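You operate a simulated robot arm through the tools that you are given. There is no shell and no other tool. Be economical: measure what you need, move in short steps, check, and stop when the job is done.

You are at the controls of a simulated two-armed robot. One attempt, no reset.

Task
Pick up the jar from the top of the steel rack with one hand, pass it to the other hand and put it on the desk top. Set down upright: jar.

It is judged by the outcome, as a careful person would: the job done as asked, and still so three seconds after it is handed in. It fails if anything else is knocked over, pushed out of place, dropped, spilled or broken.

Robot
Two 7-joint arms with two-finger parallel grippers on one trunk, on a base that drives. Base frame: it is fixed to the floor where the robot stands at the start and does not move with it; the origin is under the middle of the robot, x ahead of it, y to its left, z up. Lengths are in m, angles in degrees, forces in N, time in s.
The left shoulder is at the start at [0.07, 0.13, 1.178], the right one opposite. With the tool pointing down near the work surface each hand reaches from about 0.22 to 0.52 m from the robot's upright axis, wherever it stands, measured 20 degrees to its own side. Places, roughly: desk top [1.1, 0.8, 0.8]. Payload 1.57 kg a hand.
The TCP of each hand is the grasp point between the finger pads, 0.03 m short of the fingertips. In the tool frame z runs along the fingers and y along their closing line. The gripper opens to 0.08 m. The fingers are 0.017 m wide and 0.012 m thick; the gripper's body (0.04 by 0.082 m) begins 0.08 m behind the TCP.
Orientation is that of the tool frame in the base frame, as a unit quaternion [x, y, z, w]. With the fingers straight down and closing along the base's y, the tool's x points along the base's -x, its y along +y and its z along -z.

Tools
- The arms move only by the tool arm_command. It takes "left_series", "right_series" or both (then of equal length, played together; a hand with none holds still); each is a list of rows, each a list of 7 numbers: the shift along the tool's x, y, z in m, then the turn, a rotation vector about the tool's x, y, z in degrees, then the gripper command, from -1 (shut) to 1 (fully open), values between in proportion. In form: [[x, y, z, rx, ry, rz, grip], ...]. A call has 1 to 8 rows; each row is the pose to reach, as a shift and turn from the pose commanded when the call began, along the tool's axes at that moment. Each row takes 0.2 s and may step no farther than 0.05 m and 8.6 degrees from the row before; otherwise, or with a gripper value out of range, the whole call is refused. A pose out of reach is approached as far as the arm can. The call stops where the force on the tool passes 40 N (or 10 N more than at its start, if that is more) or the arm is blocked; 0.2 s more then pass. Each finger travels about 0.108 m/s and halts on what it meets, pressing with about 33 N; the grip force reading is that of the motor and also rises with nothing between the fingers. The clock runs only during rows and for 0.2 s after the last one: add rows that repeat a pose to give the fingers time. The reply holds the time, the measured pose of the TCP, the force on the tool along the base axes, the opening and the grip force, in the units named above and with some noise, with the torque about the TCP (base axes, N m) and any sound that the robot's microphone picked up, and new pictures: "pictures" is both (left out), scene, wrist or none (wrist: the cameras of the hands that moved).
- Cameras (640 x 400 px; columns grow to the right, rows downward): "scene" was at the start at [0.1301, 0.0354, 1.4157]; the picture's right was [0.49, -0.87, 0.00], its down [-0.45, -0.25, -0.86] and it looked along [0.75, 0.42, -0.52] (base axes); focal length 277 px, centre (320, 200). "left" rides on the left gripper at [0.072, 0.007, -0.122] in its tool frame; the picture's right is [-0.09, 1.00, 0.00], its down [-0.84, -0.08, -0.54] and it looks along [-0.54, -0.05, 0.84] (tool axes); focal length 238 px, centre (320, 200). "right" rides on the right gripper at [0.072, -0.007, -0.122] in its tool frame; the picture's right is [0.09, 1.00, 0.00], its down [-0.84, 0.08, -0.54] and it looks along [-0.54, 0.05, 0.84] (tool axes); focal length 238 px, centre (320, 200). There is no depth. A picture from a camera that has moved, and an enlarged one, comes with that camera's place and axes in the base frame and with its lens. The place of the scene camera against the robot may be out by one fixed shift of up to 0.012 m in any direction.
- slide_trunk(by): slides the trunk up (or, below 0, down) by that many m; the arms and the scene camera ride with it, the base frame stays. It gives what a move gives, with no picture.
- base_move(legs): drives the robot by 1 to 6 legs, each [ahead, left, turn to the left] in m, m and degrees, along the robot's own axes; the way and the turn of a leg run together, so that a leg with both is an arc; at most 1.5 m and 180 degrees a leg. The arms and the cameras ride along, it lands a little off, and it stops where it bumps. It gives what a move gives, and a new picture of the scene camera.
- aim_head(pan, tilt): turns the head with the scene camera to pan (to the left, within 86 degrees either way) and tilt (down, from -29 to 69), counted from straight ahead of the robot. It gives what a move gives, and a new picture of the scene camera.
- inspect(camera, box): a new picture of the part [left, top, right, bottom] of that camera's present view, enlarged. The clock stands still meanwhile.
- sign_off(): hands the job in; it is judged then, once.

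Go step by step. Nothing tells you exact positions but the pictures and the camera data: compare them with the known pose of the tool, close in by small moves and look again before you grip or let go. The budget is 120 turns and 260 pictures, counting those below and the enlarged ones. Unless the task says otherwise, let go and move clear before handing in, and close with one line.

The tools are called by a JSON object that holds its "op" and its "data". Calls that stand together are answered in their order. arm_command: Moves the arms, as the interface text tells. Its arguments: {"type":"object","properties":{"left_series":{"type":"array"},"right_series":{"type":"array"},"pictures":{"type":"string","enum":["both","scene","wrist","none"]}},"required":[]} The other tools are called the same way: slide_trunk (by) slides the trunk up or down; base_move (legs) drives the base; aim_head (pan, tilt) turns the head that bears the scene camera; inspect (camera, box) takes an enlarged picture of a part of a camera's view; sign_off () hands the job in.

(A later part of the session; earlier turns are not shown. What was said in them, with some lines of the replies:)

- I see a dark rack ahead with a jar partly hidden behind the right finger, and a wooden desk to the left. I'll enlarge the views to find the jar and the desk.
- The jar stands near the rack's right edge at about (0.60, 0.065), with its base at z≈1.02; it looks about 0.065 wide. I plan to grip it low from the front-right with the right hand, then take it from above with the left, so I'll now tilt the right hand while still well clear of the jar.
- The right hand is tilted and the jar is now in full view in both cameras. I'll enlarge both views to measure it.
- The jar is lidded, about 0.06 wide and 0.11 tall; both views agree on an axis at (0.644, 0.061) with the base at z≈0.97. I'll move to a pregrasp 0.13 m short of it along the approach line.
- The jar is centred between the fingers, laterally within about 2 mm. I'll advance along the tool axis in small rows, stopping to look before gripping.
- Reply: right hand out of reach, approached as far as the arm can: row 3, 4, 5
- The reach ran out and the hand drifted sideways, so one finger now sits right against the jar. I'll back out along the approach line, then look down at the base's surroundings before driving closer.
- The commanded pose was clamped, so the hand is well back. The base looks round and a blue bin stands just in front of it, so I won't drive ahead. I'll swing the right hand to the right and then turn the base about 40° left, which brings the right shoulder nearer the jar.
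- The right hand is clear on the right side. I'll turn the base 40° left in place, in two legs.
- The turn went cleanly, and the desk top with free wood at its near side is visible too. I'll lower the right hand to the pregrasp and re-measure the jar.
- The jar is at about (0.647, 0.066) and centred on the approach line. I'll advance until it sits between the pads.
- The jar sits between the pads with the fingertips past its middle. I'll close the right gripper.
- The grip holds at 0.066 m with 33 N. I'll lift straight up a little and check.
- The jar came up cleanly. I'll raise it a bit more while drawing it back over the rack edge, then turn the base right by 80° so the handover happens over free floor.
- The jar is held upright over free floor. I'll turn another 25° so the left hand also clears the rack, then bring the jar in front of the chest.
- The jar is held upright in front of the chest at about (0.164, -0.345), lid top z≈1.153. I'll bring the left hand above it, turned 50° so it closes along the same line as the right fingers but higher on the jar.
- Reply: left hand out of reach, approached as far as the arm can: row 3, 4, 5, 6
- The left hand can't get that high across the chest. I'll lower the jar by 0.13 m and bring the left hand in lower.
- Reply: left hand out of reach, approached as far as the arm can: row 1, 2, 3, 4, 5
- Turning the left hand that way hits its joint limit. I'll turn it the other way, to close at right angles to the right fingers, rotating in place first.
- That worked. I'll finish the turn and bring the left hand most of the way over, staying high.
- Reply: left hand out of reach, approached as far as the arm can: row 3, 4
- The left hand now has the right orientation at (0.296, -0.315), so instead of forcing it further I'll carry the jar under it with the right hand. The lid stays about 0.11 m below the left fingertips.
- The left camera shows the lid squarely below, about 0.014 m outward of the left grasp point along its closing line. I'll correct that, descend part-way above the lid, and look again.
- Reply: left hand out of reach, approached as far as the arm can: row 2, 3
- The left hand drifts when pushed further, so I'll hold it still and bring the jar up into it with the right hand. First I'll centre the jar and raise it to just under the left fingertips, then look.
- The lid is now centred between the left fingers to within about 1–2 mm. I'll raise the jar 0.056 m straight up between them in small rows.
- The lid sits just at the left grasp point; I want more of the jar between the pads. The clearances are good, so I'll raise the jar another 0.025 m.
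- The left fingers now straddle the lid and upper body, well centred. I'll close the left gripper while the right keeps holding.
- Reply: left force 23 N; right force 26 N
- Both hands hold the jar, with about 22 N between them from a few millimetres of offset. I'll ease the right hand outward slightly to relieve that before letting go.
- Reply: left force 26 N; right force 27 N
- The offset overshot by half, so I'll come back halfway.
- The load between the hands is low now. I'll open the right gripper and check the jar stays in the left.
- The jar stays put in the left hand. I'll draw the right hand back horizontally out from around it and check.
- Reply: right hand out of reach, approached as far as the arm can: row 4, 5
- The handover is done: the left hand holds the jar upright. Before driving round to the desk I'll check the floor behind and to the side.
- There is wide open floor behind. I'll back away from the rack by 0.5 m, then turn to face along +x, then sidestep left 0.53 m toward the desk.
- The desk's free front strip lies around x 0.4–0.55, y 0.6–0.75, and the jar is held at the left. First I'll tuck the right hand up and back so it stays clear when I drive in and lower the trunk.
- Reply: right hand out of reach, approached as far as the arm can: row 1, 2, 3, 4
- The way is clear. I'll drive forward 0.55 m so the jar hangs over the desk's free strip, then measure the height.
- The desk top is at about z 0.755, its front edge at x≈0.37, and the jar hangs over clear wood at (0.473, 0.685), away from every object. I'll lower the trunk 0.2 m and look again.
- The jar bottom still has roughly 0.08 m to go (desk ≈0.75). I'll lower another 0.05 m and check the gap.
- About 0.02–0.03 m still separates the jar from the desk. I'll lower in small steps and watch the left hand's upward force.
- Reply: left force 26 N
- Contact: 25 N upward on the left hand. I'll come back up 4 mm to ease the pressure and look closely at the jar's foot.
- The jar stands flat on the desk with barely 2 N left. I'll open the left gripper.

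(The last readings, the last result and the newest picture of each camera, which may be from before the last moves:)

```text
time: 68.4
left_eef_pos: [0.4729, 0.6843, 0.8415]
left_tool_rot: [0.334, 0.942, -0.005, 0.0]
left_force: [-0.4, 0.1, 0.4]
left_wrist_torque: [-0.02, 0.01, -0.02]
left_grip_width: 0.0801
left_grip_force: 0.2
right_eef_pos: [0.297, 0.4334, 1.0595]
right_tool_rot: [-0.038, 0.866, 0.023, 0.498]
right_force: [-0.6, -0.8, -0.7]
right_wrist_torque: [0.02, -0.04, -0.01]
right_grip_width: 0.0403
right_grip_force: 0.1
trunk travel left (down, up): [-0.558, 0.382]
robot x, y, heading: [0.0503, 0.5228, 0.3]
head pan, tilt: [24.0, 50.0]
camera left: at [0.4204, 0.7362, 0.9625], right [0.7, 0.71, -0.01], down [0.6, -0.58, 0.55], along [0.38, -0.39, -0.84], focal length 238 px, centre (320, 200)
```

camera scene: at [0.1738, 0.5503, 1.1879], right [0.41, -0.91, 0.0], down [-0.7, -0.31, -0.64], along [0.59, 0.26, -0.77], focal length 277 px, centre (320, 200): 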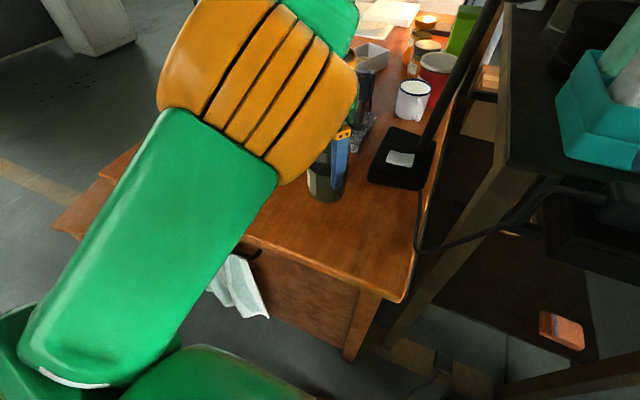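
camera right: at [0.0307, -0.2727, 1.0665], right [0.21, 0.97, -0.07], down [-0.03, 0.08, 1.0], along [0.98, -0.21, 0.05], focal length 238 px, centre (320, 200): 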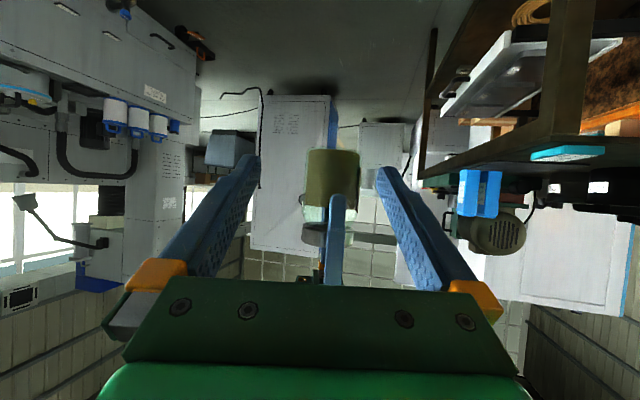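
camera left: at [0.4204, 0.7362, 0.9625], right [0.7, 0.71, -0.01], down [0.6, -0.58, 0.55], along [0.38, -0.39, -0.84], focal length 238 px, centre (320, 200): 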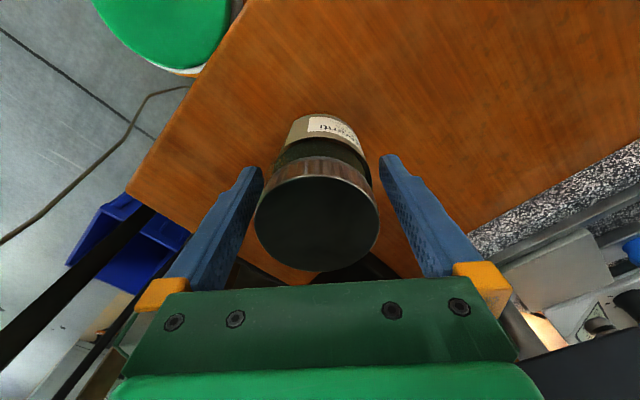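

Both fingers are off the jar and it stands still. I'll raise the trunk straight up, slowly at first, then fully clear.

{"op": "slide_trunk", "data": {"by": 0.03}}

{"op": "slide_trunk", "data": {"by": 0.17}}

{"op": "inspect", "data": {"camera": "left", "box": [0, 0, 640, 400]}}

{"op": "inspect", "data": {"camera": "scene", "box": [220, 120, 480, 320]}}

```text
time: 69.1
left_eef_pos: [0.4725, 0.6843, 0.8713]
left_tool_rot: [0.335, 0.942, -0.005, 0.0]
left_force: [1.3, -0.5, -0.3]
left_wrist_torque: [0.01, -0.01, 0.0]
left_grip_width: 0.0803
left_grip_force: 0.2
right_eef_pos: [0.2981, 0.4336, 1.0888]
right_tool_rot: [-0.037, 0.866, 0.023, 0.498]
right_force: [0.1, -0.2, 0.3]
right_wrist_torque: [0.04, 0.01, -0.04]
right_grip_width: 0.0399
right_grip_force: 0.1
trunk travel left (down, up): [-0.588, 0.352]
robot x, y, heading: [0.0544, 0.5281, 0.1]
head pan, tilt: [24.0, 50.0]
```

```text
time: 71.0
left_eef_pos: [0.473, 0.6836, 1.0413]
left_tool_rot: [0.335, 0.942, -0.004, 0.0]
left_force: [-0.1, -0.1, 0.3]
left_wrist_torque: [-0.01, 0.02, 0.01]
left_grip_width: 0.0801
left_grip_force: 0.0
right_eef_pos: [0.2986, 0.4338, 1.26]
right_tool_rot: [-0.038, 0.866, 0.024, 0.498]
right_force: [-0.3, 0.8, 0.4]
right_wrist_torque: [-0.01, -0.01, 0.04]
right_grip_width: 0.04
right_grip_force: 0.1
trunk travel left (down, up): [-0.758, 0.182]
robot x, y, heading: [0.0512, 0.5281, 0.0]
head pan, tilt: [24.0, 50.0]
```

```text
1.00 times, centred on (320, 200) of left (not enlarged: the box is as wide or as high as the picture)
camera zoom: at [0.4205, 0.7361, 1.1626], right [0.7, 0.71, -0.01], down [0.6, -0.58, 0.55], along [0.39, -0.39, -0.84], focal length 238 px, centre (320, 200)
```

zoom: 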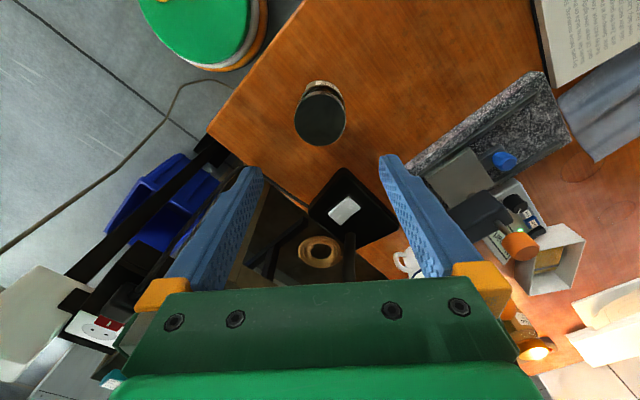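

```text
2.00 times, centred on (350, 220) of scene
camera zoom: at [0.1732, 0.55, 1.33], right [0.41, -0.91, 0.0], down [-0.7, -0.31, -0.64], along [0.59, 0.26, -0.77], focal length 554 px, centre (260, 160)
```

zoom: 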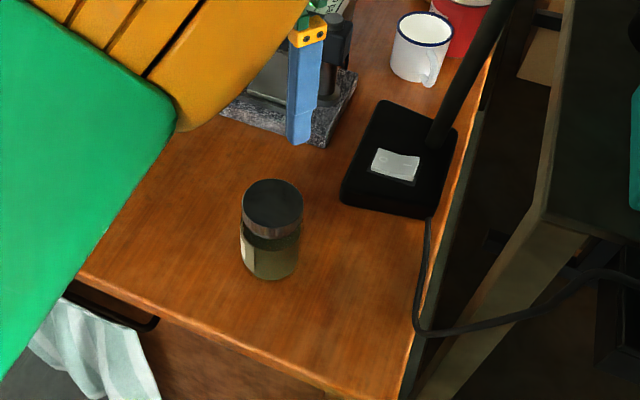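

The jar stands upright on the desk, clear of its edges and of everything else, and both hands are well away. I'll hand the job in.

{"op": "sign_off", "data": {}}

```text
The job is handed in.
```

The right hand picked the jar off the rack and passed it to the left hand, which set it upright on the desk; nothing else was moved, and the job is handed in.
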